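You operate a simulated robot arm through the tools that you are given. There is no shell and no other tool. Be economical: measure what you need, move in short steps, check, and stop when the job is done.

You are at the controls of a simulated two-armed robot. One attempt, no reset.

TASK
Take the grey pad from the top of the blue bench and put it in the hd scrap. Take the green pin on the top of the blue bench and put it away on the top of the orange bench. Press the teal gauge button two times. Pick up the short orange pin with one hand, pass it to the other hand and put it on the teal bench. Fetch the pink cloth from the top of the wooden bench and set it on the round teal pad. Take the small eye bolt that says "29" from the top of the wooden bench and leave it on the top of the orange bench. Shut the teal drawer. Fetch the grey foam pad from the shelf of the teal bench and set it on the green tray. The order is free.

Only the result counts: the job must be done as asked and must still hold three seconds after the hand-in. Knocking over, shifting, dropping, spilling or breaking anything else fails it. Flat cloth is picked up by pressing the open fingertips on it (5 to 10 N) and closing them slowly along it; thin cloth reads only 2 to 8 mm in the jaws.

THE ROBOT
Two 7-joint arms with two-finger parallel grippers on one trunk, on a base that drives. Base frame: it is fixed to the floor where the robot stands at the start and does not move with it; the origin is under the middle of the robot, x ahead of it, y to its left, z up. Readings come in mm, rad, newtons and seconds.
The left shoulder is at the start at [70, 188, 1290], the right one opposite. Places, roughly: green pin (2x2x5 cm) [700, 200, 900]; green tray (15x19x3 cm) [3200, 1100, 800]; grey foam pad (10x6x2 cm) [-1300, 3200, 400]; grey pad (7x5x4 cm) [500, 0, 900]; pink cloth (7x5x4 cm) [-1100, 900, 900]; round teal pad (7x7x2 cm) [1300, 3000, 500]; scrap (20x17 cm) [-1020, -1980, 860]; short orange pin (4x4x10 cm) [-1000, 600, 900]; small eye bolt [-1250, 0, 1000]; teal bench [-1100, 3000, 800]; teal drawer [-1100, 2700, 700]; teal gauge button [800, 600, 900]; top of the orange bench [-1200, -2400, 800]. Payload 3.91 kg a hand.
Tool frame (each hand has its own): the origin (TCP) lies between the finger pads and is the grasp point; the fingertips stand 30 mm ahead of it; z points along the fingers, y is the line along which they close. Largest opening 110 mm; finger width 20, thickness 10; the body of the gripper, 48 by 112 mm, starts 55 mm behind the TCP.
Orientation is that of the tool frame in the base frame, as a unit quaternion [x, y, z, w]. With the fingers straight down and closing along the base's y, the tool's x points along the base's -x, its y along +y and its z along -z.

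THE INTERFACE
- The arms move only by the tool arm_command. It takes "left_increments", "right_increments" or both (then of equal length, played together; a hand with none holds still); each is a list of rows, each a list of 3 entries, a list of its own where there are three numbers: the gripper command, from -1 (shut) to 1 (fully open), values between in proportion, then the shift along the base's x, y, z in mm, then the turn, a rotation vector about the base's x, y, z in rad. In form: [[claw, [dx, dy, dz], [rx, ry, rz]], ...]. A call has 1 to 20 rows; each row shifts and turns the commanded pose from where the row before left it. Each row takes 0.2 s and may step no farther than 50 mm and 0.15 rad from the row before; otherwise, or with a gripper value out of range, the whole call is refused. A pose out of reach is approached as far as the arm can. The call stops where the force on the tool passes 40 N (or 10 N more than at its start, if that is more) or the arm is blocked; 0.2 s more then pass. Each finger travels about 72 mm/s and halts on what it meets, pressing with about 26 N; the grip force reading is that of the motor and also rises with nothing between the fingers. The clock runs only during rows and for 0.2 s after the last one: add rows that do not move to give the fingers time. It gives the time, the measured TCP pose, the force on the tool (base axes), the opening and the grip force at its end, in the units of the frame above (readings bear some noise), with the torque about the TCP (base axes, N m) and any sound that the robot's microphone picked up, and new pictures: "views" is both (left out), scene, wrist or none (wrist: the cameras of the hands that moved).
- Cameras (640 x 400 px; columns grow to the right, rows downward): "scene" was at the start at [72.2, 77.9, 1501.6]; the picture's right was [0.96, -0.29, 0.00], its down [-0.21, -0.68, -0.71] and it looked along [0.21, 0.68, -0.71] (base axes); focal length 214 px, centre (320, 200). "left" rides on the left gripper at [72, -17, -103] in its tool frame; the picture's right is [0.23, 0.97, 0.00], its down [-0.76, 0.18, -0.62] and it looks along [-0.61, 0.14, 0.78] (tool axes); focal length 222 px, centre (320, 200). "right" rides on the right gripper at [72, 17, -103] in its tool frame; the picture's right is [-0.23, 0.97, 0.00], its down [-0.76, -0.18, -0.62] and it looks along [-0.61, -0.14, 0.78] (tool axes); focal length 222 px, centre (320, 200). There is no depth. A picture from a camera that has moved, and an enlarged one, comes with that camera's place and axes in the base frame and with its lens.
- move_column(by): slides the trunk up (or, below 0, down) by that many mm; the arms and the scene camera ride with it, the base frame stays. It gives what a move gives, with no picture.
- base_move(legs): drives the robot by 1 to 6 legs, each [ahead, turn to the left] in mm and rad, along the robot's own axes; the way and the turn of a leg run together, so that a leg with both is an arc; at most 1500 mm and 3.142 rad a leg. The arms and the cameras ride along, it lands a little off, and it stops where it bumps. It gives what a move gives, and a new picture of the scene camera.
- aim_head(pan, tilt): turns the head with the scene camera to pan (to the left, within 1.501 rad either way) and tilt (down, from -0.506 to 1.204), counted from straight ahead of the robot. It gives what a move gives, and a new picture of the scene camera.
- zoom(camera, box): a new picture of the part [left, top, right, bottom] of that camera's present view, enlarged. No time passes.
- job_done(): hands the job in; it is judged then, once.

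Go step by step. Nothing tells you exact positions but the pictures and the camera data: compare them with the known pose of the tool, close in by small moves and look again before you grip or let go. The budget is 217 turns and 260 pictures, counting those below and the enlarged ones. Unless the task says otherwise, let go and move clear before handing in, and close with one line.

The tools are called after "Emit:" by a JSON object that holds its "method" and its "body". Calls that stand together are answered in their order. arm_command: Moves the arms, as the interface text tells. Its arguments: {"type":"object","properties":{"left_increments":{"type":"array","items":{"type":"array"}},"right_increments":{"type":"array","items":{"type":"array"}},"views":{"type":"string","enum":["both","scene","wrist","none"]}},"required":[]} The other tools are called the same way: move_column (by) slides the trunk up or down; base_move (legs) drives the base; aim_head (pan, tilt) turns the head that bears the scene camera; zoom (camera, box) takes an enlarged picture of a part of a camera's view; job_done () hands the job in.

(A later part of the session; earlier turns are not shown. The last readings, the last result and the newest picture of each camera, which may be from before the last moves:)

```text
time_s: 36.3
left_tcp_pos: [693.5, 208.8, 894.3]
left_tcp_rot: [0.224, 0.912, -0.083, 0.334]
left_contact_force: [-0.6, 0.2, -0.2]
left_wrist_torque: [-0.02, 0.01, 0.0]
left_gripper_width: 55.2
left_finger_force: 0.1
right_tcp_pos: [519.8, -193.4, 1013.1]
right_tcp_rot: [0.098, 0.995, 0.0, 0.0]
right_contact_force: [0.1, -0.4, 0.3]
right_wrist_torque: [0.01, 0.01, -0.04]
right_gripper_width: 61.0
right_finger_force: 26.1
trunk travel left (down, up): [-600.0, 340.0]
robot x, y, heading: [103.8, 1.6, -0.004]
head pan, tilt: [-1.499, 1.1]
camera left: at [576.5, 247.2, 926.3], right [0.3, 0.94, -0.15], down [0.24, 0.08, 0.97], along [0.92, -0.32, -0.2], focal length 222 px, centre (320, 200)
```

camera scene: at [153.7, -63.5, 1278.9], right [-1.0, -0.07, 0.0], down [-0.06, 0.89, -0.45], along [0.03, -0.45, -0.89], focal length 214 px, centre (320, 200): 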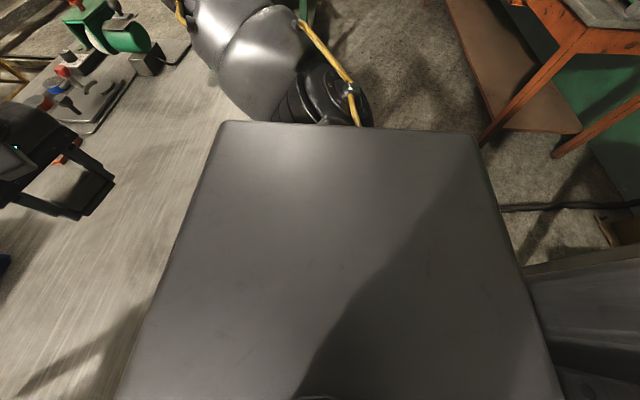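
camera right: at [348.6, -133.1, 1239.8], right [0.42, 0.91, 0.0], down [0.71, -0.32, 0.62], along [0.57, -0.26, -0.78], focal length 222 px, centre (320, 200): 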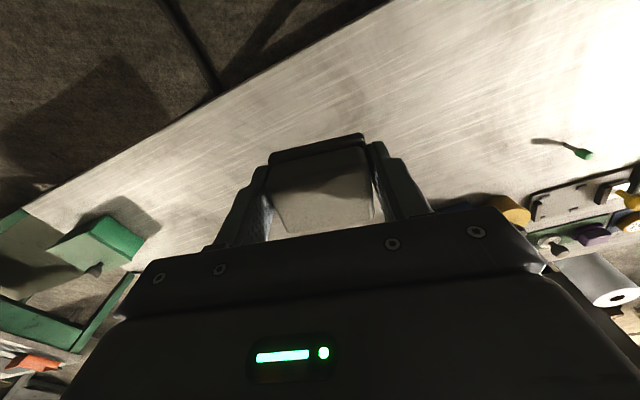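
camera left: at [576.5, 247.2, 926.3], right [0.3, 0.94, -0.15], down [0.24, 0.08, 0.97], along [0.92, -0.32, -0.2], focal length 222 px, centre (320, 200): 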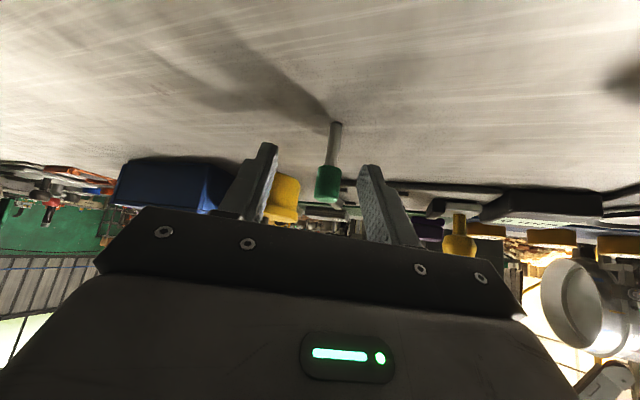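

The pin is between the fingers. I lower slightly and close gently.

Emit:
{"method": "arm_command", "body": {"left_increments": [[0, [-2, 2, -6], [0, 0, 0]], [-0.4, [0, 0, 0], [0, 0, 0]], [-0.6, [0, 0, 0], [0, 0, 0]], [-0.8, [0, 0, 0], [0, 0, 0]], [-1, [0, 0, 0], [0, 0, 0]], [-1, [0, 0, 0], [0, 0, 0]], [-1, [0, 0, 5], [0, 0, 0]], [-1, [0, 0, 8], [0, 0, 0]], [-1, [0, 0, 12], [0, 0, 0]], [-1, [0, 0, 15], [0, 0, 0]], [-1, [0, 0, 20], [0, 0, 0]]], "views": "wrist"}}

```text
time_s: 38.7
left_tcp_pos: [692.6, 211.1, 949.5]
left_tcp_rot: [0.224, 0.912, -0.083, 0.334]
left_contact_force: [0.1, 0.7, -0.5]
left_wrist_torque: [0.01, -0.02, 0.01]
left_gripper_width: 13.3
left_finger_force: 26.3
right_tcp_pos: [519.4, -192.5, 1013.1]
right_tcp_rot: [0.099, 0.995, 0.001, -0.001]
right_contact_force: [-0.5, 0.2, -0.3]
right_wrist_torque: [0.01, 0.01, -0.01]
right_gripper_width: 61.1
right_finger_force: 25.9
trunk travel left (down, up): [-600.0, 340.0]
robot x, y, heading: [101.6, -0.1, 0.001]
head pan, tilt: [-1.499, 1.1]
camera left: at [574.3, 250.2, 981.4], right [0.3, 0.94, -0.15], down [0.24, 0.08, 0.97], along [0.92, -0.32, -0.2], focal length 222 px, centre (320, 200)
```

left: 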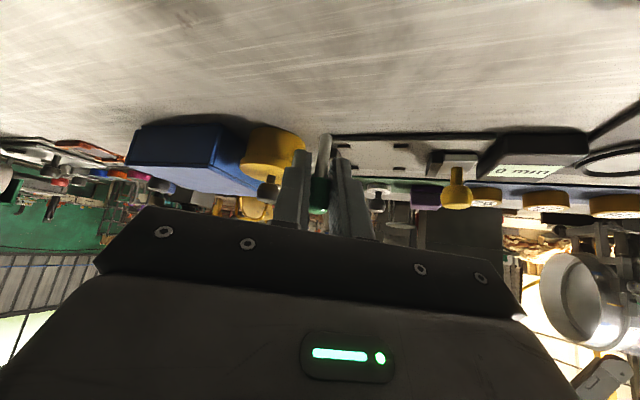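

The pin is held (13 mm). I raise the trunk and draw the left hand in for travel.

Emit:
{"method": "move_column", "body": {"by": 200}}

Emit:
{"method": "arm_command", "body": {"left_increments": [[-1, [-30, 5, 5], [0, 0, 0]], [-1, [-35, 10, 5], [0, 0, 0]], [-1, [-35, 10, 5], [0, 0, 0]], [-1, [-35, 10, 5], [0, 0, 0]], [-1, [-30, 10, 5], [0, 0, 0]]], "right_increments": [[-1, [-15, 0, 0], [0, 0, 0]], [-1, [-15, 0, 0], [0, 0, 0]], [-1, [-15, 0, 0], [0, 0, 0]], [-1, [-15, 0, 0], [0, 0, 0]], [-1, [-10, 0, 0], [0, 0, 0]]], "views": "none"}}

Emit:
{"method": "base_move", "body": {"legs": [[-500, 0], [0, -1.57]]}}

```text
time_s: 40.9
left_tcp_pos: [692.3, 210.9, 1149.7]
left_tcp_rot: [0.223, 0.912, -0.082, 0.334]
left_contact_force: [-0.4, 0.2, 0.3]
left_wrist_torque: [-0.01, -0.01, 0.01]
left_gripper_width: 13.2
left_finger_force: 26.2
right_tcp_pos: [520.7, -193.2, 1212.2]
right_tcp_rot: [0.098, 0.995, 0.0, 0.001]
right_contact_force: [0.2, -0.3, -0.7]
right_wrist_torque: [-0.01, -0.03, 0.0]
right_gripper_width: 61.1
right_finger_force: 26.4
trunk travel left (down, up): [-800.0, 140.0]
robot x, y, heading: [102.1, -1.6, -0.003]
head pan, tilt: [-1.499, 1.1]
```

```text
time_s: 42.1
left_tcp_pos: [553.3, 261.0, 1175.6]
left_tcp_rot: [0.225, 0.911, -0.084, 0.335]
left_contact_force: [0.1, -0.2, -0.4]
left_wrist_torque: [-0.02, 0.04, 0.02]
left_gripper_width: 13.2
left_finger_force: 25.5
left hand out of reach, approached as far as the arm can: row 5
right_tcp_pos: [449.0, -194.7, 1213.6]
right_tcp_rot: [0.1, 0.995, 0.001, 0.001]
right_contact_force: [0.2, -0.1, -0.6]
right_wrist_torque: [-0.05, -0.04, 0.02]
right_gripper_width: 61.0
right_finger_force: 25.4
trunk travel left (down, up): [-800.0, 140.0]
robot x, y, heading: [103.0, 0.9, 0.001]
head pan, tilt: [-1.499, 1.1]
```

```text
time_s: 48.9
left_tcp_pos: [-140.1, -456.9, 1174.2]
left_tcp_rot: [0.806, 0.481, -0.297, 0.176]
left_contact_force: [0.7, 0.5, -0.1]
left_wrist_torque: [0.01, 0.01, 0.0]
left_gripper_width: 13.2
left_finger_force: 25.7
right_tcp_pos: [-594.5, -346.8, 1212.9]
right_tcp_rot: [0.778, 0.629, 0.0, 0.0]
right_contact_force: [-0.9, 0.3, 0.4]
right_wrist_torque: [0.0, 0.05, -0.02]
right_gripper_width: 60.9
right_finger_force: 26.0
trunk travel left (down, up): [-800.0, 140.0]
robot x, y, heading: [-398.2, -3.7, -1.588]
head pan, tilt: [-1.499, 1.1]
camera scene: at [-462.2, -56.4, 1478.6], right [-0.06, 1.0, 0.0], down [0.89, 0.05, -0.45], along [-0.45, -0.03, -0.89], focal length 214 px, centre (320, 200)
```

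scene: 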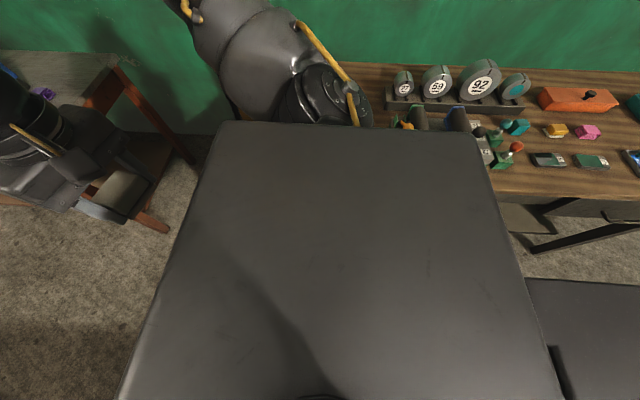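

The wooden bench with the numbered eye bolts is to my right. I drive along the aisle and look at the orange bench.

Emit:
{"method": "aim_head", "body": {"pan": -0.5, "tilt": 0.5}}

Emit:
{"method": "base_move", "body": {"legs": [[950, 0]]}}

```text
time_s: 50.1
left_tcp_pos: [-140.9, -457.6, 1174.1]
left_tcp_rot: [0.806, 0.481, -0.297, 0.176]
left_contact_force: [0.5, 0.0, 0.2]
left_wrist_torque: [0.01, -0.01, -0.01]
left_gripper_width: 13.2
left_finger_force: 25.7
right_tcp_pos: [-595.4, -346.3, 1213.0]
right_tcp_rot: [0.778, 0.628, -0.001, 0.0]
right_contact_force: [0.6, 0.3, -1.1]
right_wrist_torque: [0.0, 0.01, 0.02]
right_gripper_width: 61.1
right_finger_force: 25.9
trunk travel left (down, up): [-800.0, 140.0]
robot x, y, heading: [-394.7, -2.9, -1.583]
head pan, tilt: [-0.499, 0.499]
camera scene: at [-444.2, -132.0, 1526.3], right [-0.87, 0.49, 0.0], down [0.24, 0.42, -0.88], along [-0.43, -0.76, -0.48], focal length 214 px, centre (320, 200)
```

scene: 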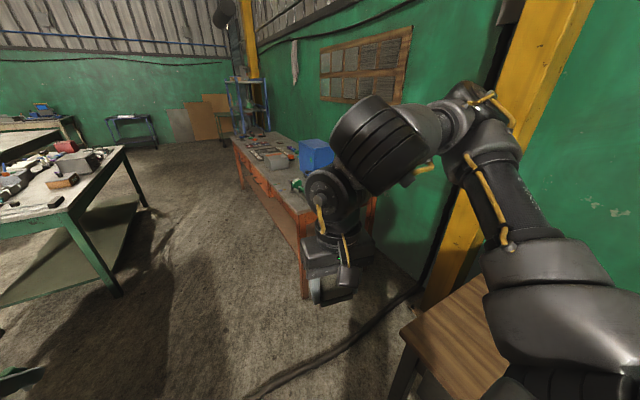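

```text
time_s: 55.0
left_tcp_pos: [-156.4, -1387.5, 1175.1]
left_tcp_rot: [0.807, 0.479, -0.297, 0.175]
left_contact_force: [0.2, 0.8, 0.0]
left_wrist_torque: [0.02, 0.0, 0.03]
left_gripper_width: 13.0
left_finger_force: 25.7
right_tcp_pos: [-609.3, -1277.2, 1213.5]
right_tcp_rot: [0.779, 0.627, 0.0, 0.0]
right_contact_force: [0.2, 0.4, -0.2]
right_wrist_torque: [0.03, -0.02, 0.02]
right_gripper_width: 61.0
right_finger_force: 25.7
trunk travel left (down, up): [-800.0, 140.0]
robot x, y, heading: [-410.3, -934.0, -1.586]
head pan, tilt: [-0.499, 0.499]
camera scene: at [-458.3, -1062.3, 1526.4], right [-0.87, 0.49, 0.0], down [0.24, 0.42, -0.88], along [-0.43, -0.76, -0.48], focal length 214 px, centre (320, 200)
```

scene: 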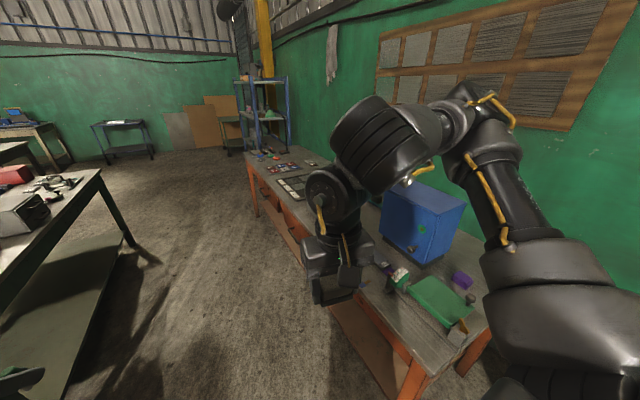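

Continuing to the middle of the orange bench and turning to face it.

Emit:
{"method": "base_move", "body": {"legs": [[1080, 0], [0, -1.555]]}}

Emit:
{"method": "aim_head", "body": {"pan": 0.0, "tilt": 0.75}}

```text
time_s: 64.3
left_tcp_pos: [-880.5, -2272.6, 1174.6]
left_tcp_rot: [0.913, -0.217, -0.335, -0.081]
left_contact_force: [0.5, -0.2, -0.1]
left_wrist_torque: [0.0, -0.02, -0.01]
left_gripper_width: 12.9
left_finger_force: 25.9
right_tcp_pos: [-780.8, -1816.1, 1212.3]
right_tcp_rot: [0.996, -0.091, 0.0, 0.001]
right_contact_force: [0.9, 0.6, -0.7]
right_wrist_torque: [0.02, 0.03, 0.0]
right_gripper_width: 60.8
right_finger_force: 25.7
trunk travel left (down, up): [-800.0, 140.0]
robot x, y, heading: [-428.7, -2005.7, -3.128]
head pan, tilt: [-0.499, 0.499]
camera scene: at [-565.2, -1962.9, 1526.3], right [0.47, 0.88, 0.0], down [0.42, -0.22, -0.88], along [-0.78, 0.41, -0.48], focal length 214 px, centre (320, 200)
```

scene: 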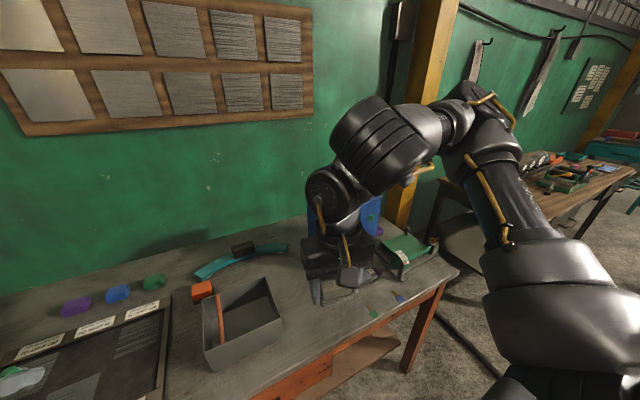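

```text
time_s: 65.2
left_tcp_pos: [-880.2, -2273.3, 1174.2]
left_tcp_rot: [0.913, -0.217, -0.335, -0.081]
left_contact_force: [0.3, 0.2, 0.6]
left_wrist_torque: [-0.01, 0.02, 0.03]
left_gripper_width: 13.2
left_finger_force: 25.8
right_tcp_pos: [-782.4, -1816.3, 1213.1]
right_tcp_rot: [0.996, -0.091, 0.0, 0.0]
right_contact_force: [-0.3, 0.6, -0.8]
right_wrist_torque: [0.05, -0.02, -0.01]
right_gripper_width: 61.1
right_finger_force: 25.8
trunk travel left (down, up): [-800.0, 140.0]
robot x, y, heading: [-432.4, -1998.1, -3.129]
head pan, tilt: [0.0, 0.75]
camera scene: at [-567.6, -2006.0, 1504.4], right [-0.01, 1.0, 0.0], down [0.68, 0.01, -0.73], along [-0.73, -0.01, -0.68], focal length 214 px, centre (320, 200)
```

scene: 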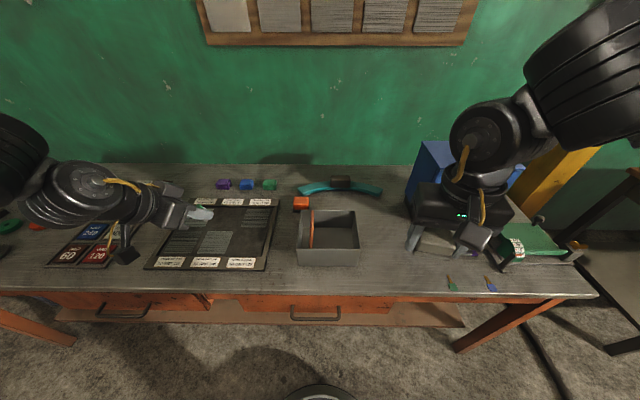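

Emit:
{"method": "zoom", "body": {"camera": "scene", "box": [260, 180, 420, 280]}}

Emit:
{"method": "zoom", "body": {"camera": "scene", "box": [120, 170, 310, 290]}}

```text
4.00 times, centred on (340, 230) of scene
camera zoom: at [-567.6, -2006.0, 1504.4], right [-0.01, 1.0, 0.0], down [0.68, 0.01, -0.73], along [-0.73, -0.01, -0.68], focal length 858 px, centre (240, 80)
```

zoom: 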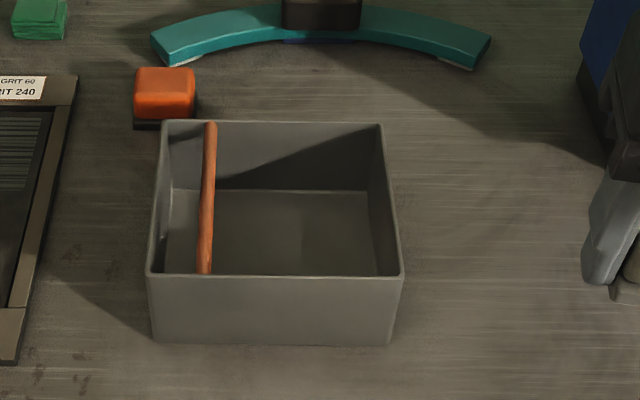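

```text
3.33 times, centred on (215, 230) of scene
camera zoom: at [-567.6, -2006.0, 1504.4], right [-0.01, 1.0, 0.0], down [0.68, 0.01, -0.73], along [-0.73, -0.01, -0.68], focal length 715 px, centre (670, 100)
```

zoom: 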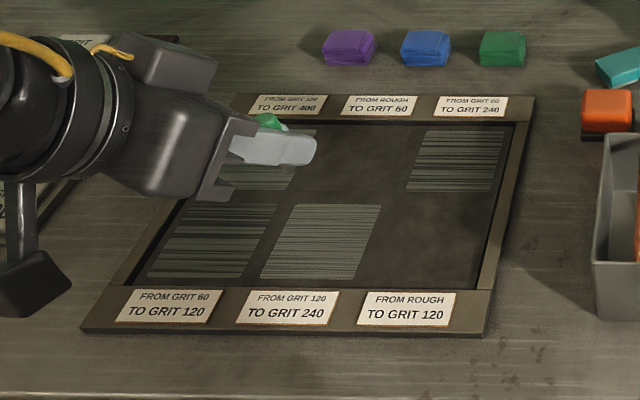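

The grey open box centred at about [-1041,-1985] is the scrap box. First I'll stand the pin on the free front strip of the bench at about [-888,-2230] with the left hand.

Emit:
{"method": "arm_command", "body": {"left_increments": [[-1, [-1, 9, -38], [0, 0, 0]], [-1, [-1, 9, -38], [0, 0, 0]], [-1, [-1, 9, -38], [0, 0, 0]], [-1, [-2, 9, -38], [0, 0, 0]], [-1, [-2, 8, -38], [0, 0, 0]], [-1, [0, 0, -38], [0, 0, 0]], [-1, [0, 0, -20], [0, 0, 0]], [-1, [0, 0, 0], [0, 0, 0]]], "views": "both"}}

```text
time_s: 67.0
left_tcp_pos: [-891.3, -2250.1, 984.2]
left_tcp_rot: [0.913, -0.217, -0.335, -0.081]
left_contact_force: [0.0, 1.0, 0.0]
left_wrist_torque: [-0.03, 0.03, 0.01]
left_gripper_width: 13.1
left_finger_force: 26.0
left hand out of reach, approached as far as the arm can: row 5, 6, 7
right_tcp_pos: [-782.8, -1816.6, 1213.7]
right_tcp_rot: [0.996, -0.091, 0.0, 0.0]
right_contact_force: [0.0, -0.7, -0.6]
right_wrist_torque: [0.01, -0.02, 0.01]
right_gripper_width: 61.2
right_finger_force: 25.9
trunk travel left (down, up): [-800.0, 140.0]
robot x, y, heading: [-432.1, -2004.4, -3.128]
head pan, tilt: [0.0, 0.75]
camera scene: at [-567.8, -2006.1, 1504.3], right [-0.01, 1.0, 0.0], down [0.68, 0.01, -0.73], along [-0.73, -0.01, -0.68], focal length 214 px, centre (320, 200)
camera left: at [-777.0, -2291.2, 1016.2], right [-0.28, -0.95, -0.15], down [-0.24, -0.08, 0.97], along [-0.93, 0.31, -0.2], focal length 222 px, centre (320, 200)
```

scene: 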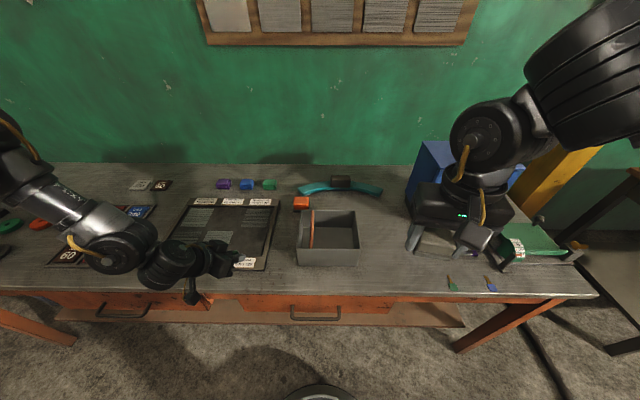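
left: 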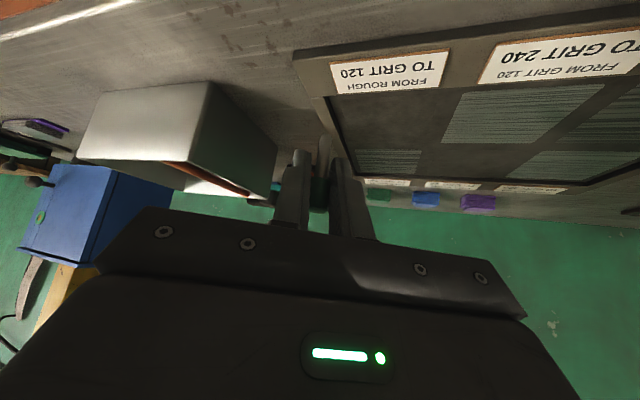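

The arm stalls at z≈984, so I lower the trunk instead, then feel for the surface.

Emit:
{"method": "move_column", "body": {"by": -80}}

Emit:
{"method": "zoom", "body": {"camera": "left", "box": [200, 50, 440, 200]}}

Emit:
{"method": "aim_head", "body": {"pan": 0.3, "tilt": 0.9}}

```text
time_s: 68.2
left_tcp_pos: [-892.3, -2249.4, 904.1]
left_tcp_rot: [0.913, -0.218, -0.334, -0.082]
left_contact_force: [0.0, -0.2, -0.1]
left_wrist_torque: [0.02, 0.02, 0.0]
left_gripper_width: 13.3
left_finger_force: 26.5
right_tcp_pos: [-782.4, -1815.6, 1134.5]
right_tcp_rot: [0.996, -0.091, 0.001, 0.0]
right_contact_force: [-0.6, -0.6, -0.9]
right_wrist_torque: [-0.01, -0.01, 0.01]
right_gripper_width: 61.0
right_finger_force: 25.8
trunk travel left (down, up): [-720.0, 220.0]
robot x, y, heading: [-432.4, -2005.0, -3.126]
head pan, tilt: [0.0, 0.75]
```

```text
2.67 times, centred on (320, 125) of left
camera zoom: at [-776.7, -2291.2, 936.4], right [-0.28, -0.95, -0.15], down [-0.24, -0.08, 0.97], along [-0.93, 0.31, -0.2], focal length 592 px, centre (320, 400)
```

zoom: 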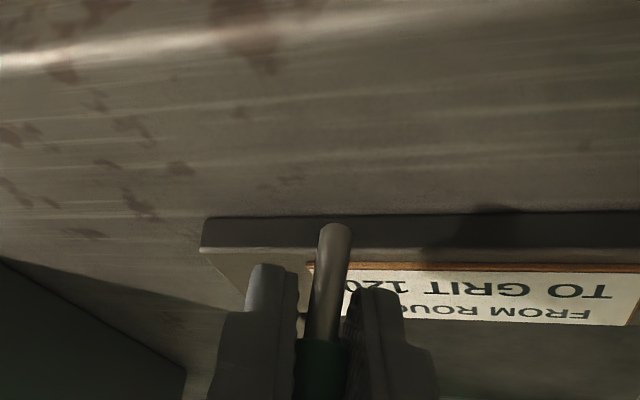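

```text
time_s: 69.0
left_tcp_pos: [-891.9, -2249.3, 904.3]
left_tcp_rot: [0.913, -0.218, -0.335, -0.081]
left_contact_force: [-0.4, -0.6, -0.1]
left_wrist_torque: [0.0, -0.02, 0.01]
left_gripper_width: 13.5
left_finger_force: 26.2
right_tcp_pos: [-781.8, -1815.3, 1133.4]
right_tcp_rot: [0.996, -0.091, 0.0, 0.0]
right_contact_force: [0.4, 0.1, -0.6]
right_wrist_torque: [-0.03, 0.0, 0.04]
right_gripper_width: 61.1
right_finger_force: 26.0
trunk travel left (down, up): [-720.0, 220.0]
robot x, y, heading: [-434.1, -2002.4, -3.127]
head pan, tilt: [0.3, 0.901]
camera scene: at [-556.6, -2028.2, 1412.5], right [-0.31, 0.95, 0.0], down [0.75, 0.24, -0.62], along [-0.59, -0.19, -0.78], focal length 214 px, centre (320, 200)
```

scene: 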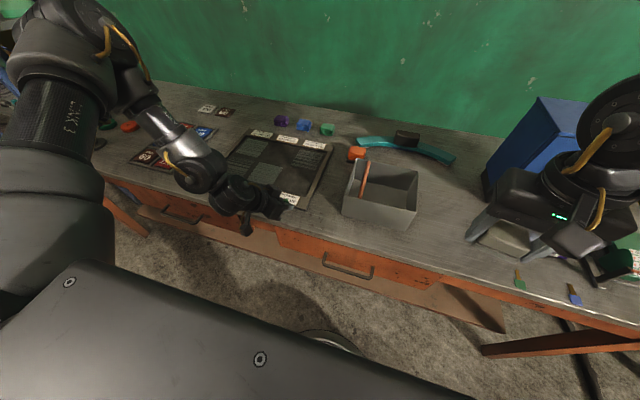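

The pin hangs over free bench in front of the board. Lowering in small steps until contact.

Emit:
{"method": "arm_command", "body": {"left_increments": [[-1, [0, 0, -8], [0, 0, 0]], [-1, [0, 0, -8], [0, 0, 0]], [-1, [0, 0, -5], [0, 0, 0]], [-1, [0, 0, 0], [0, 0, 0]]], "views": "wrist"}}

```text
time_s: 70.0
left_tcp_pos: [-895.5, -2257.8, 899.5]
left_tcp_rot: [0.913, -0.218, -0.334, -0.081]
left_contact_force: [-0.3, -0.1, -0.9]
left_wrist_torque: [-0.02, -0.03, 0.0]
left_gripper_width: 13.0
left_finger_force: 26.4
left hand out of reach, approached as far as the arm can: row 1, 2, 3
right_tcp_pos: [-782.2, -1815.7, 1133.4]
right_tcp_rot: [0.996, -0.091, 0.0, -0.001]
right_contact_force: [1.0, -0.1, -0.6]
right_wrist_torque: [-0.02, 0.0, -0.04]
right_gripper_width: 61.0
right_finger_force: 26.0
trunk travel left (down, up): [-720.0, 220.0]
robot x, y, heading: [-433.9, -2002.9, -3.128]
head pan, tilt: [0.3, 0.901]
camera left: at [-780.7, -2298.7, 932.1], right [-0.28, -0.95, -0.15], down [-0.24, -0.08, 0.97], along [-0.93, 0.31, -0.2], focal length 222 px, centre (320, 200)
```

left: 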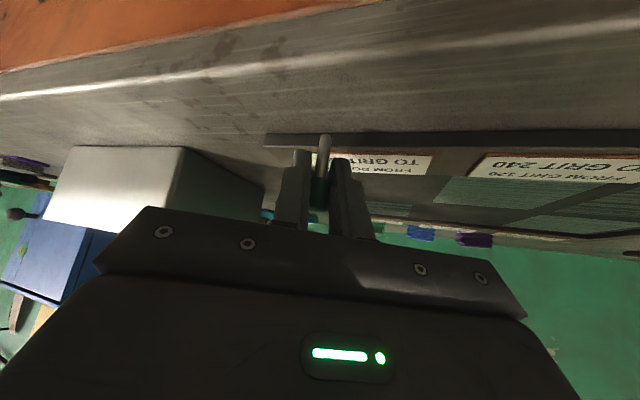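

Emit:
{"method": "move_column", "body": {"by": -22}}

Emit:
{"method": "zoom", "body": {"camera": "left", "box": [200, 50, 440, 200]}}

```text
time_s: 70.5
left_tcp_pos: [-895.7, -2256.3, 885.1]
left_tcp_rot: [0.912, -0.215, -0.339, -0.08]
left_contact_force: [6.6, -2.8, 12.5]
left_wrist_torque: [-0.08, -0.06, 0.07]
left_gripper_width: 13.5
left_finger_force: 25.8
right_tcp_pos: [-782.1, -1816.6, 1115.2]
right_tcp_rot: [0.996, -0.091, 0.0, 0.0]
right_contact_force: [0.0, -0.5, -1.4]
right_wrist_torque: [0.0, -0.03, -0.01]
right_gripper_width: 61.0
right_finger_force: 26.5
trunk travel left (down, up): [-702.0, 238.0]
robot x, y, heading: [-429.3, -2003.3, -3.127]
head pan, tilt: [0.3, 0.901]
stopped: the force on the tool passed its limit (the readings are from after the stop); the commanded pose is now the measured one
```

```text
2.67 times, centred on (320, 125) of left
camera zoom: at [-780.6, -2297.6, 916.6], right [-0.28, -0.95, -0.15], down [-0.23, -0.09, 0.97], along [-0.93, 0.31, -0.2], focal length 592 px, centre (320, 400)
```

zoom: 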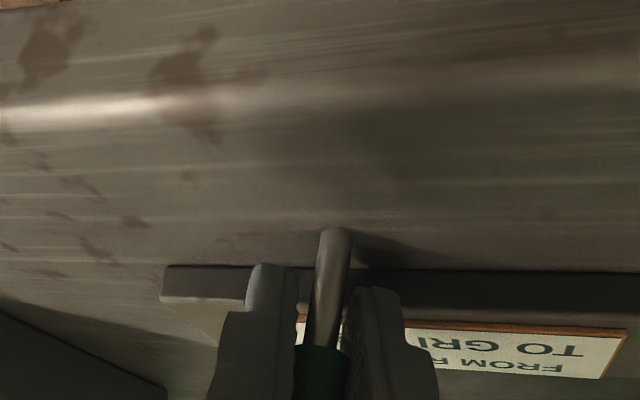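

The pin touches the bench (z≈847). I ease off a millimetre and open slowly.

Emit:
{"method": "arm_command", "body": {"left_increments": [[-1, [0, 0, 1], [0, 0, 0]], [-0.72, [0, 0, 0], [0, 0, 0]], [-0.65, [0, 0, 0], [0, 0, 0]], [-0.5, [0, 0, 0], [0, 0, 0]], [-0.3, [0, 0, 0], [0, 0, 0]], [0, [0, 0, 0], [0, 0, 0]], [0, [0, 0, 0], [0, 0, 0]]], "views": "wrist"}}

```text
time_s: 72.1
left_tcp_pos: [-894.2, -2252.5, 888.5]
left_tcp_rot: [0.912, -0.217, -0.34, -0.082]
left_contact_force: [20.7, 19.1, 11.8]
left_wrist_torque: [0.25, -0.24, 0.0]
left_gripper_width: 41.9
left_finger_force: 0.2
right_tcp_pos: [-779.5, -1814.1, 1116.5]
right_tcp_rot: [0.996, -0.092, -0.002, 0.002]
right_contact_force: [0.4, -0.5, -1.1]
right_wrist_torque: [0.01, 0.01, 0.0]
right_gripper_width: 61.1
right_finger_force: 25.8
trunk travel left (down, up): [-702.0, 238.0]
robot x, y, heading: [-433.8, -1999.0, -3.126]
head pan, tilt: [0.3, 0.901]
camera left: at [-778.5, -2294.1, 920.4], right [-0.29, -0.95, -0.15], down [-0.23, -0.08, 0.97], along [-0.93, 0.31, -0.19], focal length 222 px, centre (320, 200)
```

left: 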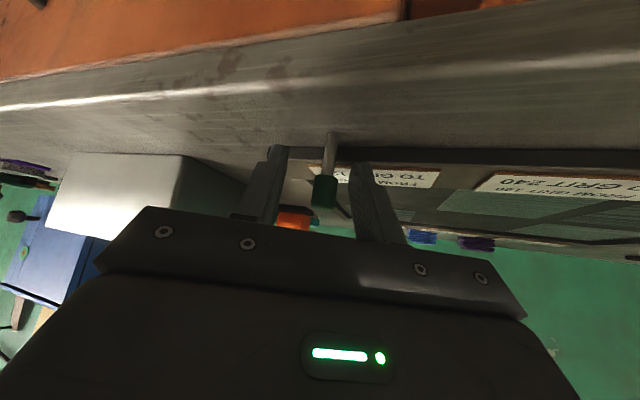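

There is some contact with the board's edge at the fingertips; I back out along the tool axis gently.

Emit:
{"method": "arm_command", "body": {"left_increments": [[-0.25, [3, -1, 4], [0, 0, 0]], [-0.2, [6, -3, 8], [0, 0, 0]], [-0.2, [9, -4, 12], [0, 0, 0]], [-0.2, [9, -4, 12], [0, 0, 0]], [-0.2, [9, -4, 12], [0, 0, 0]], [-0.2, [9, -4, 20], [0, 0, 0]], [-0.2, [9, -4, 30], [0, 0, 0]]], "views": "both"}}

```text
time_s: 73.7
left_tcp_pos: [-864.0, -2301.0, 984.0]
left_tcp_rot: [0.912, -0.217, -0.338, -0.081]
left_contact_force: [0.3, 0.3, 0.5]
left_wrist_torque: [0.02, 0.03, 0.02]
left_gripper_width: 44.2
left_finger_force: 0.0
left hand out of reach, approached as far as the arm can: row 6, 7
right_tcp_pos: [-781.4, -1815.2, 1115.6]
right_tcp_rot: [0.996, -0.092, -0.001, 0.001]
right_contact_force: [1.0, 1.2, -0.6]
right_wrist_torque: [-0.01, 0.0, 0.02]
right_gripper_width: 61.2
right_finger_force: 25.6
trunk travel left (down, up): [-702.0, 238.0]
robot x, y, heading: [-432.9, -2005.5, -3.125]
head pan, tilt: [0.3, 0.901]
camera scene: at [-554.3, -2027.6, 1394.7], right [-0.31, 0.95, 0.0], down [0.74, 0.24, -0.62], along [-0.59, -0.19, -0.78], focal length 214 px, centre (320, 200)
camera left: at [-749.6, -2341.3, 1014.7], right [-0.28, -0.95, -0.15], down [-0.23, -0.08, 0.97], along [-0.93, 0.31, -0.2], focal length 222 px, centre (320, 200)
```

scene: 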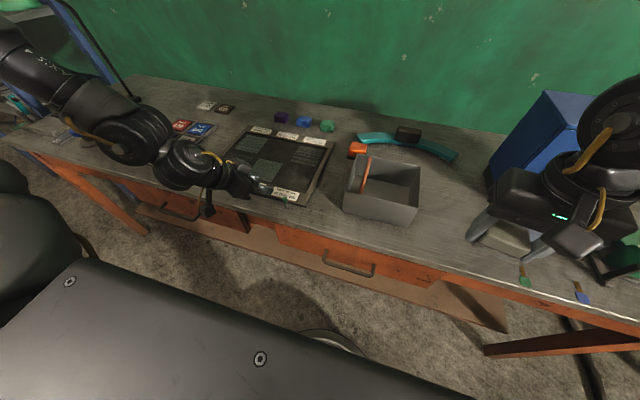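
left: 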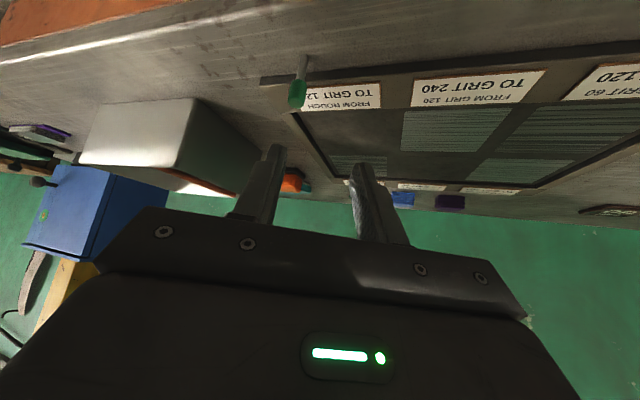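

Emit:
{"method": "zoom", "body": {"camera": "left", "box": [240, 30, 400, 130]}}

Emit:
{"method": "zoom", "body": {"camera": "scene", "box": [216, 120, 344, 220]}}

```text
4.00 times, centred on (320, 80) of left
camera zoom: at [-749.6, -2341.3, 1014.7], right [-0.28, -0.95, -0.15], down [-0.23, -0.08, 0.97], along [-0.93, 0.31, -0.2], focal length 888 px, centre (320, 680)
```

zoom: 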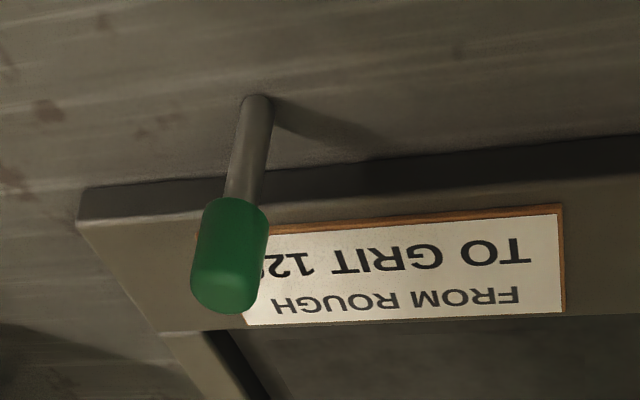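

```text
4.00 times, centred on (280, 170) of scene
camera zoom: at [-554.3, -2027.6, 1394.7], right [-0.31, 0.95, 0.0], down [0.74, 0.24, -0.62], along [-0.59, -0.19, -0.78], focal length 858 px, centre (480, 320)
```

zoom: 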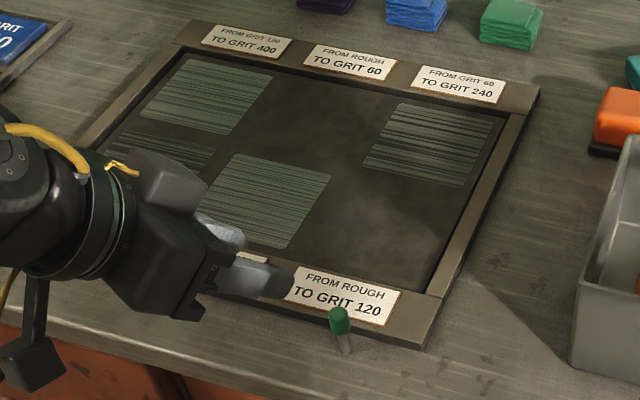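

The pin stands fine on the bench. Now I raise the trunk and drive closer to place the pad into the box.

Emit:
{"method": "move_column", "body": {"by": 100}}

Emit:
{"method": "base_move", "body": {"legs": [[130, 0]]}}

Emit:
{"method": "arm_command", "body": {"right_increments": [[-1, [-15, -18, 0], [0, 0, 0]], [-1, [-15, -18, 0], [0, 0, 0]], [-1, [-15, -18, 0], [0, 0, 0]], [-1, [-15, -18, 0], [0, 0, 0]], [-1, [-15, -18, 0], [0, 0, 0]], [-1, [-15, -18, 0], [0, 0, 0]], [-1, [-15, -18, 0], [0, 0, 0]], [-1, [-15, -18, 0], [0, 0, 0]]], "views": "wrist"}}

```text
time_s: 75.0
left_tcp_pos: [-865.9, -2300.6, 1081.6]
left_tcp_rot: [0.912, -0.216, -0.338, -0.082]
left_contact_force: [-0.2, -0.2, 0.0]
left_wrist_torque: [-0.04, 0.03, 0.0]
left_gripper_width: 43.8
left_finger_force: 0.0
right_tcp_pos: [-783.1, -1817.1, 1214.2]
right_tcp_rot: [0.996, -0.091, 0.001, 0.0]
right_contact_force: [0.4, -0.3, 0.0]
right_wrist_torque: [0.0, 0.0, 0.01]
right_gripper_width: 61.2
right_finger_force: 26.1
trunk travel left (down, up): [-802.0, 138.0]
robot x, y, heading: [-432.1, -2005.8, -3.122]
head pan, tilt: [0.3, 0.901]
```

```text
time_s: 76.3
left_tcp_pos: [-991.2, -2302.9, 1083.3]
left_tcp_rot: [0.913, -0.215, -0.338, -0.08]
left_contact_force: [-0.2, -0.4, 0.1]
left_wrist_torque: [-0.06, -0.01, 0.04]
left_gripper_width: 43.6
left_finger_force: 0.0
right_tcp_pos: [-908.4, -1818.6, 1215.1]
right_tcp_rot: [0.996, -0.089, 0.0, 0.0]
right_contact_force: [0.1, 0.6, -0.6]
right_wrist_torque: [-0.02, 0.0, -0.02]
right_gripper_width: 61.1
right_finger_force: 26.2
trunk travel left (down, up): [-802.0, 138.0]
robot x, y, heading: [-560.9, -2007.0, -3.12]
head pan, tilt: [0.3, 0.901]
camera scene: at [-681.5, -2030.7, 1494.7], right [-0.31, 0.95, 0.0], down [0.74, 0.24, -0.62], along [-0.59, -0.19, -0.78], focal length 214 px, centre (320, 200)
```

scene: 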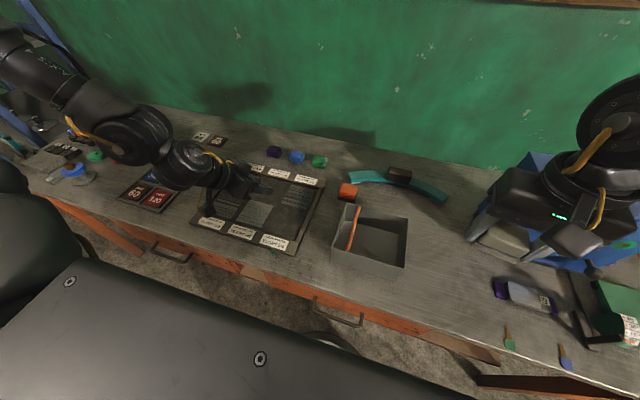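

```text
time_s: 78.1
left_tcp_pos: [-992.1, -2305.9, 1082.2]
left_tcp_rot: [0.913, -0.215, -0.337, -0.082]
left_contact_force: [-0.2, -0.8, 0.4]
left_wrist_torque: [0.04, 0.01, -0.03]
left_gripper_width: 43.9
left_finger_force: 0.0
right_tcp_pos: [-1033.0, -1967.0, 1213.1]
right_tcp_rot: [0.996, -0.09, 0.0, -0.001]
right_contact_force: [-0.4, -0.4, -0.2]
right_wrist_torque: [0.01, -0.03, -0.01]
right_gripper_width: 61.0
right_finger_force: 25.9
trunk travel left (down, up): [-802.0, 138.0]
robot x, y, heading: [-561.4, -2006.5, -3.123]
head pan, tilt: [0.3, 0.901]
camera right: at [-965.3, -1997.0, 1316.8], right [-0.4, -0.92, 0.0], down [-0.72, 0.31, 0.62], along [-0.57, 0.25, -0.78], focal length 222 px, centre (320, 200)
```

right: 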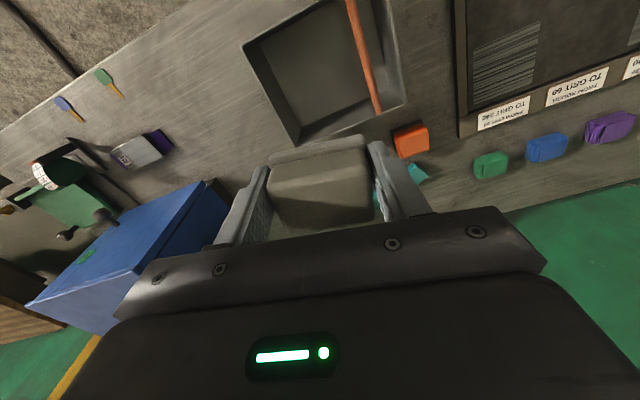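

The box's free area is centred on about [-1028,-1966]. Descending with the pad into the box.

Emit:
{"method": "arm_command", "body": {"right_increments": [[-1, [3, 0, -40], [0, 0, 0]], [-1, [2, 0, -40], [0, 0, 0]], [-1, [0, 0, -40], [0, 0, 0]], [-1, [0, 0, -40], [0, 0, 0]], [-1, [0, 0, -40], [0, 0, 0]], [-1, [0, 0, -40], [0, 0, 0]], [-1, [0, 0, -30], [0, 0, 0]], [-1, [0, 0, 0], [0, 0, 0]]], "views": "both"}}

```text
time_s: 79.9
left_tcp_pos: [-992.6, -2303.3, 1082.1]
left_tcp_rot: [0.913, -0.215, -0.338, -0.081]
left_contact_force: [-0.4, -0.1, -0.2]
left_wrist_torque: [0.0, -0.01, 0.02]
left_gripper_width: 44.2
left_finger_force: 0.1
right_tcp_pos: [-1027.4, -1963.5, 943.0]
right_tcp_rot: [0.996, -0.09, 0.0, 0.0]
right_contact_force: [-0.5, -0.3, -1.1]
right_wrist_torque: [-0.02, -0.03, -0.01]
right_gripper_width: 61.4
right_finger_force: 26.2
trunk travel left (down, up): [-802.0, 138.0]
robot x, y, heading: [-560.8, -2007.6, -3.122]
head pan, tilt: [0.3, 0.901]
camera scene: at [-682.8, -2031.4, 1494.6], right [-0.31, 0.95, 0.0], down [0.74, 0.24, -0.62], along [-0.59, -0.19, -0.78], focal length 214 px, centre (320, 200)
camera right: at [-959.2, -1993.6, 1046.4], right [-0.4, -0.92, 0.0], down [-0.72, 0.31, 0.62], along [-0.57, 0.25, -0.78], focal length 222 px, centre (320, 200)
```

scene: 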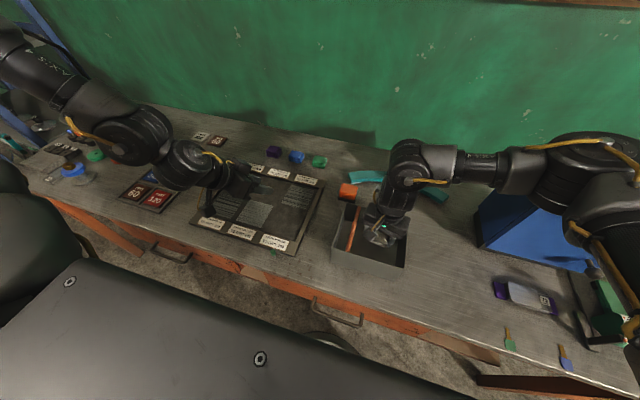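
right: 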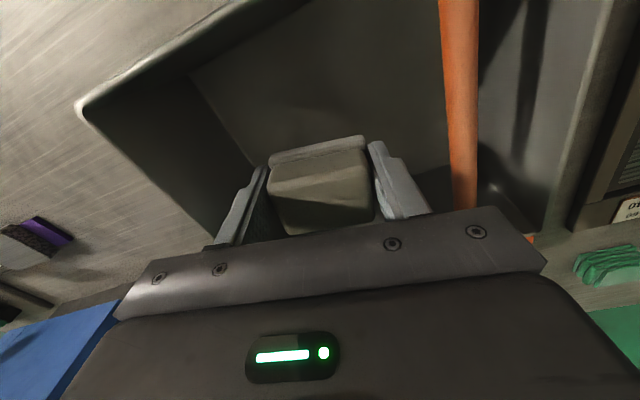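

Clear of the rod. I lower the rest, open moderately, and withdraw upward.

Emit:
{"method": "arm_command", "body": {"right_increments": [[-1, [0, 5, -18], [0, 0, 0]], [-1, [0, 0, -18], [0, 0, 0]], [-1, [0, 0, -10], [0, 0, 0]], [-1, [0, 0, 0], [0, 0, 0]], [0.3, [0, 0, 0], [0, 0, 0]], [0.4, [0, 0, 0], [0, 0, 0]], [0.4, [0, 0, 0], [0, 0, 0]], [0.4, [0, 0, 15], [0, 0, 0]], [0.4, [0, 0, 25], [0, 0, 0]], [0.4, [0, 0, 40], [0, 0, 0]], [0.4, [0, 0, 40], [0, 0, 0]], [0.4, [0, 0, 40], [0, 0, 0]], [0.4, [0, 0, 40], [0, 0, 0]]], "views": "wrist"}}

```text
time_s: 82.7
left_tcp_pos: [-990.6, -2304.4, 1082.0]
left_tcp_rot: [0.913, -0.215, -0.337, -0.082]
left_contact_force: [0.3, 0.6, -0.4]
left_wrist_torque: [0.0, 0.02, 0.01]
left_gripper_width: 44.2
left_finger_force: 0.0
right_tcp_pos: [-1024.2, -1959.9, 1096.1]
right_tcp_rot: [0.996, -0.089, 0.0, -0.001]
right_contact_force: [0.2, 0.5, -0.7]
right_wrist_torque: [-0.04, -0.01, 0.0]
right_gripper_width: 77.0
right_finger_force: 0.1
trunk travel left (down, up): [-802.0, 138.0]
robot x, y, heading: [-559.9, -2005.5, -3.12]
head pan, tilt: [0.3, 0.901]
camera right: at [-955.9, -1989.9, 1200.1], right [-0.4, -0.92, 0.0], down [-0.72, 0.31, 0.62], along [-0.57, 0.25, -0.78], focal length 222 px, centre (320, 200)
```

right: 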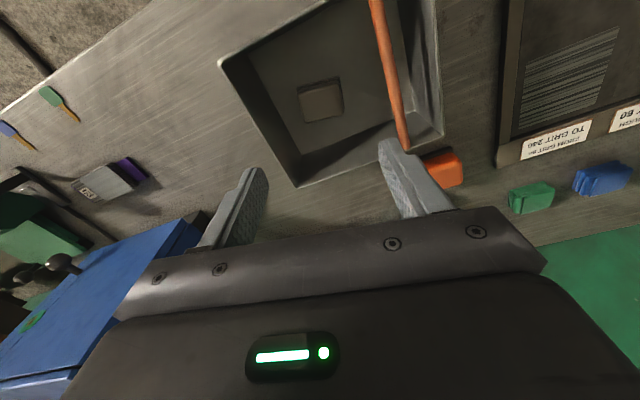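

The pad lies in the box. Next the eye bolt "29" on the wooden bench: raise, back off, and drive over to y≈0.

Emit:
{"method": "move_column", "body": {"by": 130}}

Emit:
{"method": "base_move", "body": {"legs": [[-150, 0], [0, -1.592], [1300, 0], [670, 0], [0, 1.571]]}}

Emit:
{"method": "aim_head", "body": {"pan": 0.0, "tilt": 0.7}}

```text
time_s: 84.3
left_tcp_pos: [-992.8, -2304.3, 1212.3]
left_tcp_rot: [0.913, -0.214, -0.337, -0.08]
left_contact_force: [-0.1, -0.3, -0.4]
left_wrist_torque: [-0.01, -0.01, 0.01]
left_gripper_width: 43.9
left_finger_force: 0.1
right_tcp_pos: [-1025.6, -1959.4, 1226.5]
right_tcp_rot: [0.996, -0.09, -0.001, 0.0]
right_contact_force: [-0.2, -0.5, -0.5]
right_wrist_torque: [0.01, 0.0, -0.02]
right_gripper_width: 76.9
right_finger_force: 0.1
trunk travel left (down, up): [-932.0, 8.0]
robot x, y, heading: [-559.5, -2006.5, -3.125]
head pan, tilt: [0.3, 0.901]
```

```text
time_s: 102.9
left_tcp_pos: [-819.0, -272.7, 1213.1]
left_tcp_rot: [0.905, -0.245, -0.335, -0.092]
left_contact_force: [-0.4, -0.2, 0.5]
left_wrist_torque: [-0.01, 0.0, 0.03]
left_gripper_width: 44.1
left_finger_force: 0.1
right_tcp_pos: [-827.7, 74.3, 1225.5]
right_tcp_rot: [0.992, -0.124, 0.0, -0.001]
right_contact_force: [0.3, 0.9, -0.4]
right_wrist_torque: [0.04, 0.0, -0.04]
right_gripper_width: 77.0
right_finger_force: 0.0
trunk travel left (down, up): [-932.0, 8.0]
robot x, y, heading: [-364.7, -2.8, 3.09]
head pan, tilt: [0.3, 0.901]
camera scene: at [-491.5, -20.6, 1624.5], right [-0.25, 0.97, 0.0], down [0.76, 0.19, -0.62], along [-0.6, -0.15, -0.78], focal length 214 px, centre (320, 200)
```

scene: 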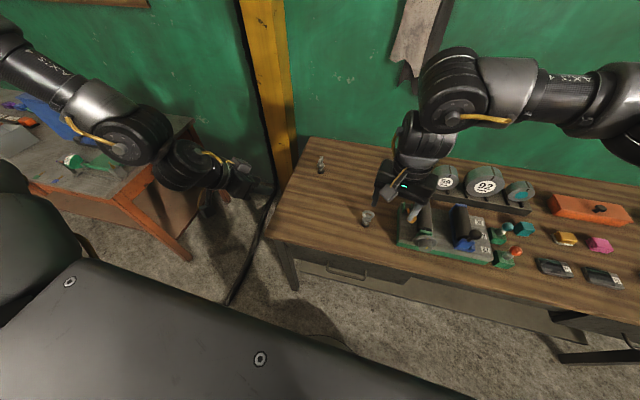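

```text
time_s: 103.7
left_tcp_pos: [-817.4, -272.4, 1213.1]
left_tcp_rot: [0.905, -0.245, -0.335, -0.092]
left_contact_force: [0.4, -0.3, 0.0]
left_wrist_torque: [-0.02, -0.03, 0.0]
left_gripper_width: 43.9
left_finger_force: 0.1
right_tcp_pos: [-827.3, 73.3, 1225.6]
right_tcp_rot: [0.992, -0.123, 0.0, 0.0]
right_contact_force: [-0.1, 0.3, -0.3]
right_wrist_torque: [0.02, -0.02, -0.04]
right_gripper_width: 76.9
right_finger_force: 0.1
trunk travel left (down, up): [-932.0, 8.0]
robot x, y, heading: [-367.1, -3.6, 3.093]
head pan, tilt: [0.0, 0.7]
camera scene: at [-503.0, 1.4, 1640.7], right [0.05, 1.0, 0.0], down [0.64, -0.03, -0.76], along [-0.76, 0.04, -0.64], focal length 214 px, centre (320, 200)
```

scene: 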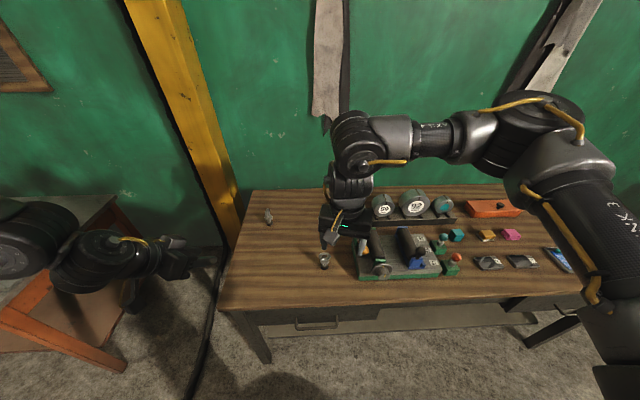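

Emit:
{"method": "zoom", "body": {"camera": "scene", "box": [240, 190, 352, 280]}}

Emit:
{"method": "zoom", "body": {"camera": "scene", "box": [340, 180, 580, 290]}}

```text
4.44 times, centred on (296, 235) of scene
camera zoom: at [-503.0, 1.4, 1640.7], right [0.05, 1.0, 0.0], down [0.64, -0.03, -0.76], along [-0.76, 0.04, -0.64], focal length 953 px, centre (427, 44)
```

zoom: 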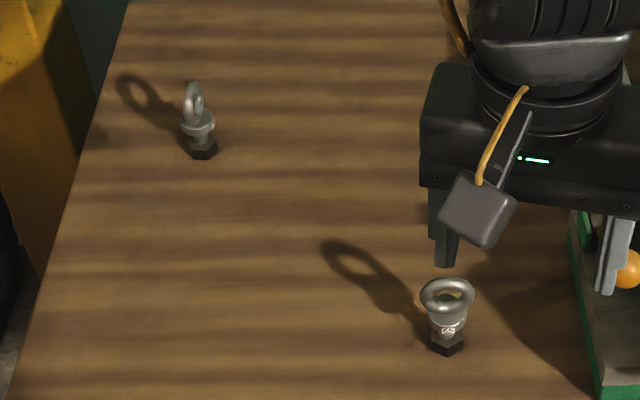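

```text
2.67 times, centred on (460, 235) of scene
camera zoom: at [-503.0, 1.4, 1640.7], right [0.05, 1.0, 0.0], down [0.64, -0.03, -0.76], along [-0.76, 0.04, -0.64], focal length 572 px, centre (-53, 107)
```

zoom: 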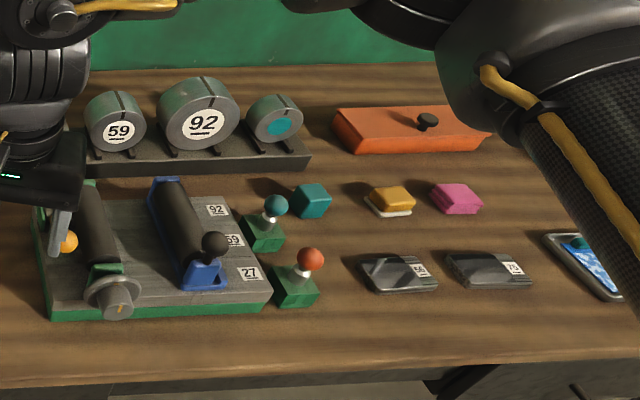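

Emit:
{"method": "zoom", "body": {"camera": "scene", "box": [312, 250, 336, 274]}}

Emit:
{"method": "zoom", "body": {"camera": "scene", "box": [255, 203, 279, 231]}}

Emit:
{"method": "zoom", "body": {"camera": "right", "box": [0, 0, 640, 400]}}

```text
16.00 times, centred on (324, 262) of scene
camera zoom: at [-503.0, 1.4, 1640.7], right [0.05, 1.0, 0.0], down [0.64, -0.03, -0.76], along [-0.76, 0.04, -0.64], focal length 3432 px, centre (256, -792)
```

zoom: 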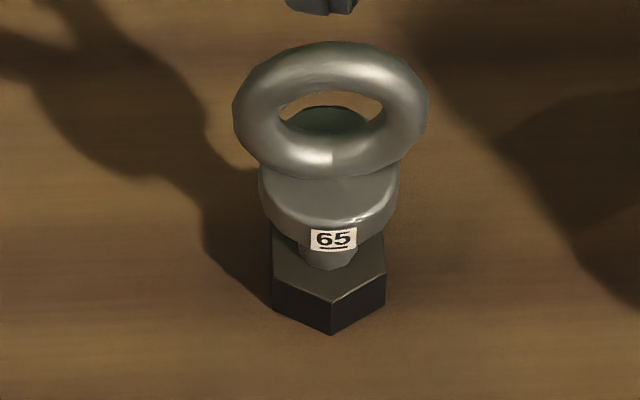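

```text
14.29 times, centred on (267, 217) of scene
camera zoom: at [-503.0, 1.4, 1640.7], right [0.05, 1.0, 0.0], down [0.64, -0.03, -0.76], along [-0.76, 0.04, -0.64], focal length 3064 px, centre (1077, -43)
```

zoom: 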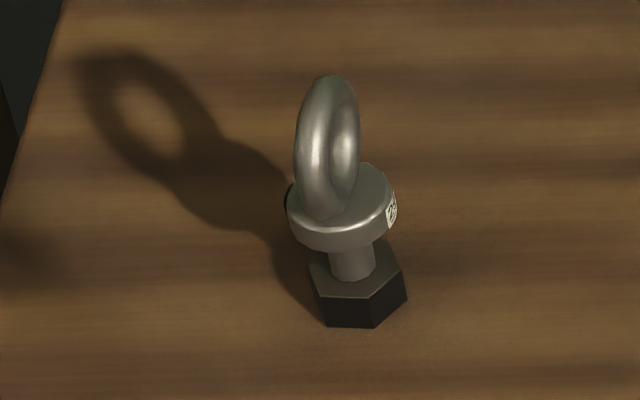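

```text
1.00 times, centred on (320, 200) of right
camera zoom: at [-761.9, 38.7, 1329.4], right [-0.46, -0.89, 0.0], down [-0.69, 0.36, 0.62], along [-0.55, 0.29, -0.78], focal length 222 px, centre (320, 200)
```

zoom: 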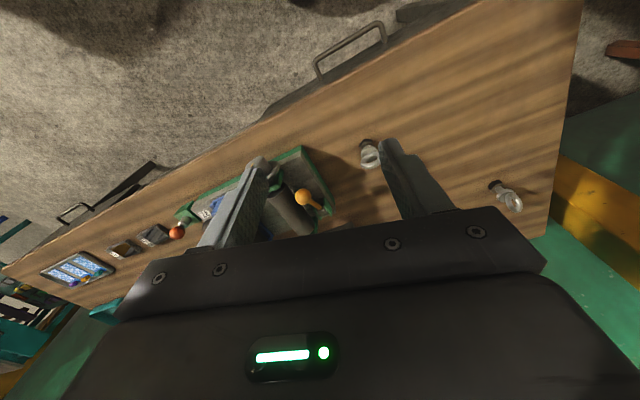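

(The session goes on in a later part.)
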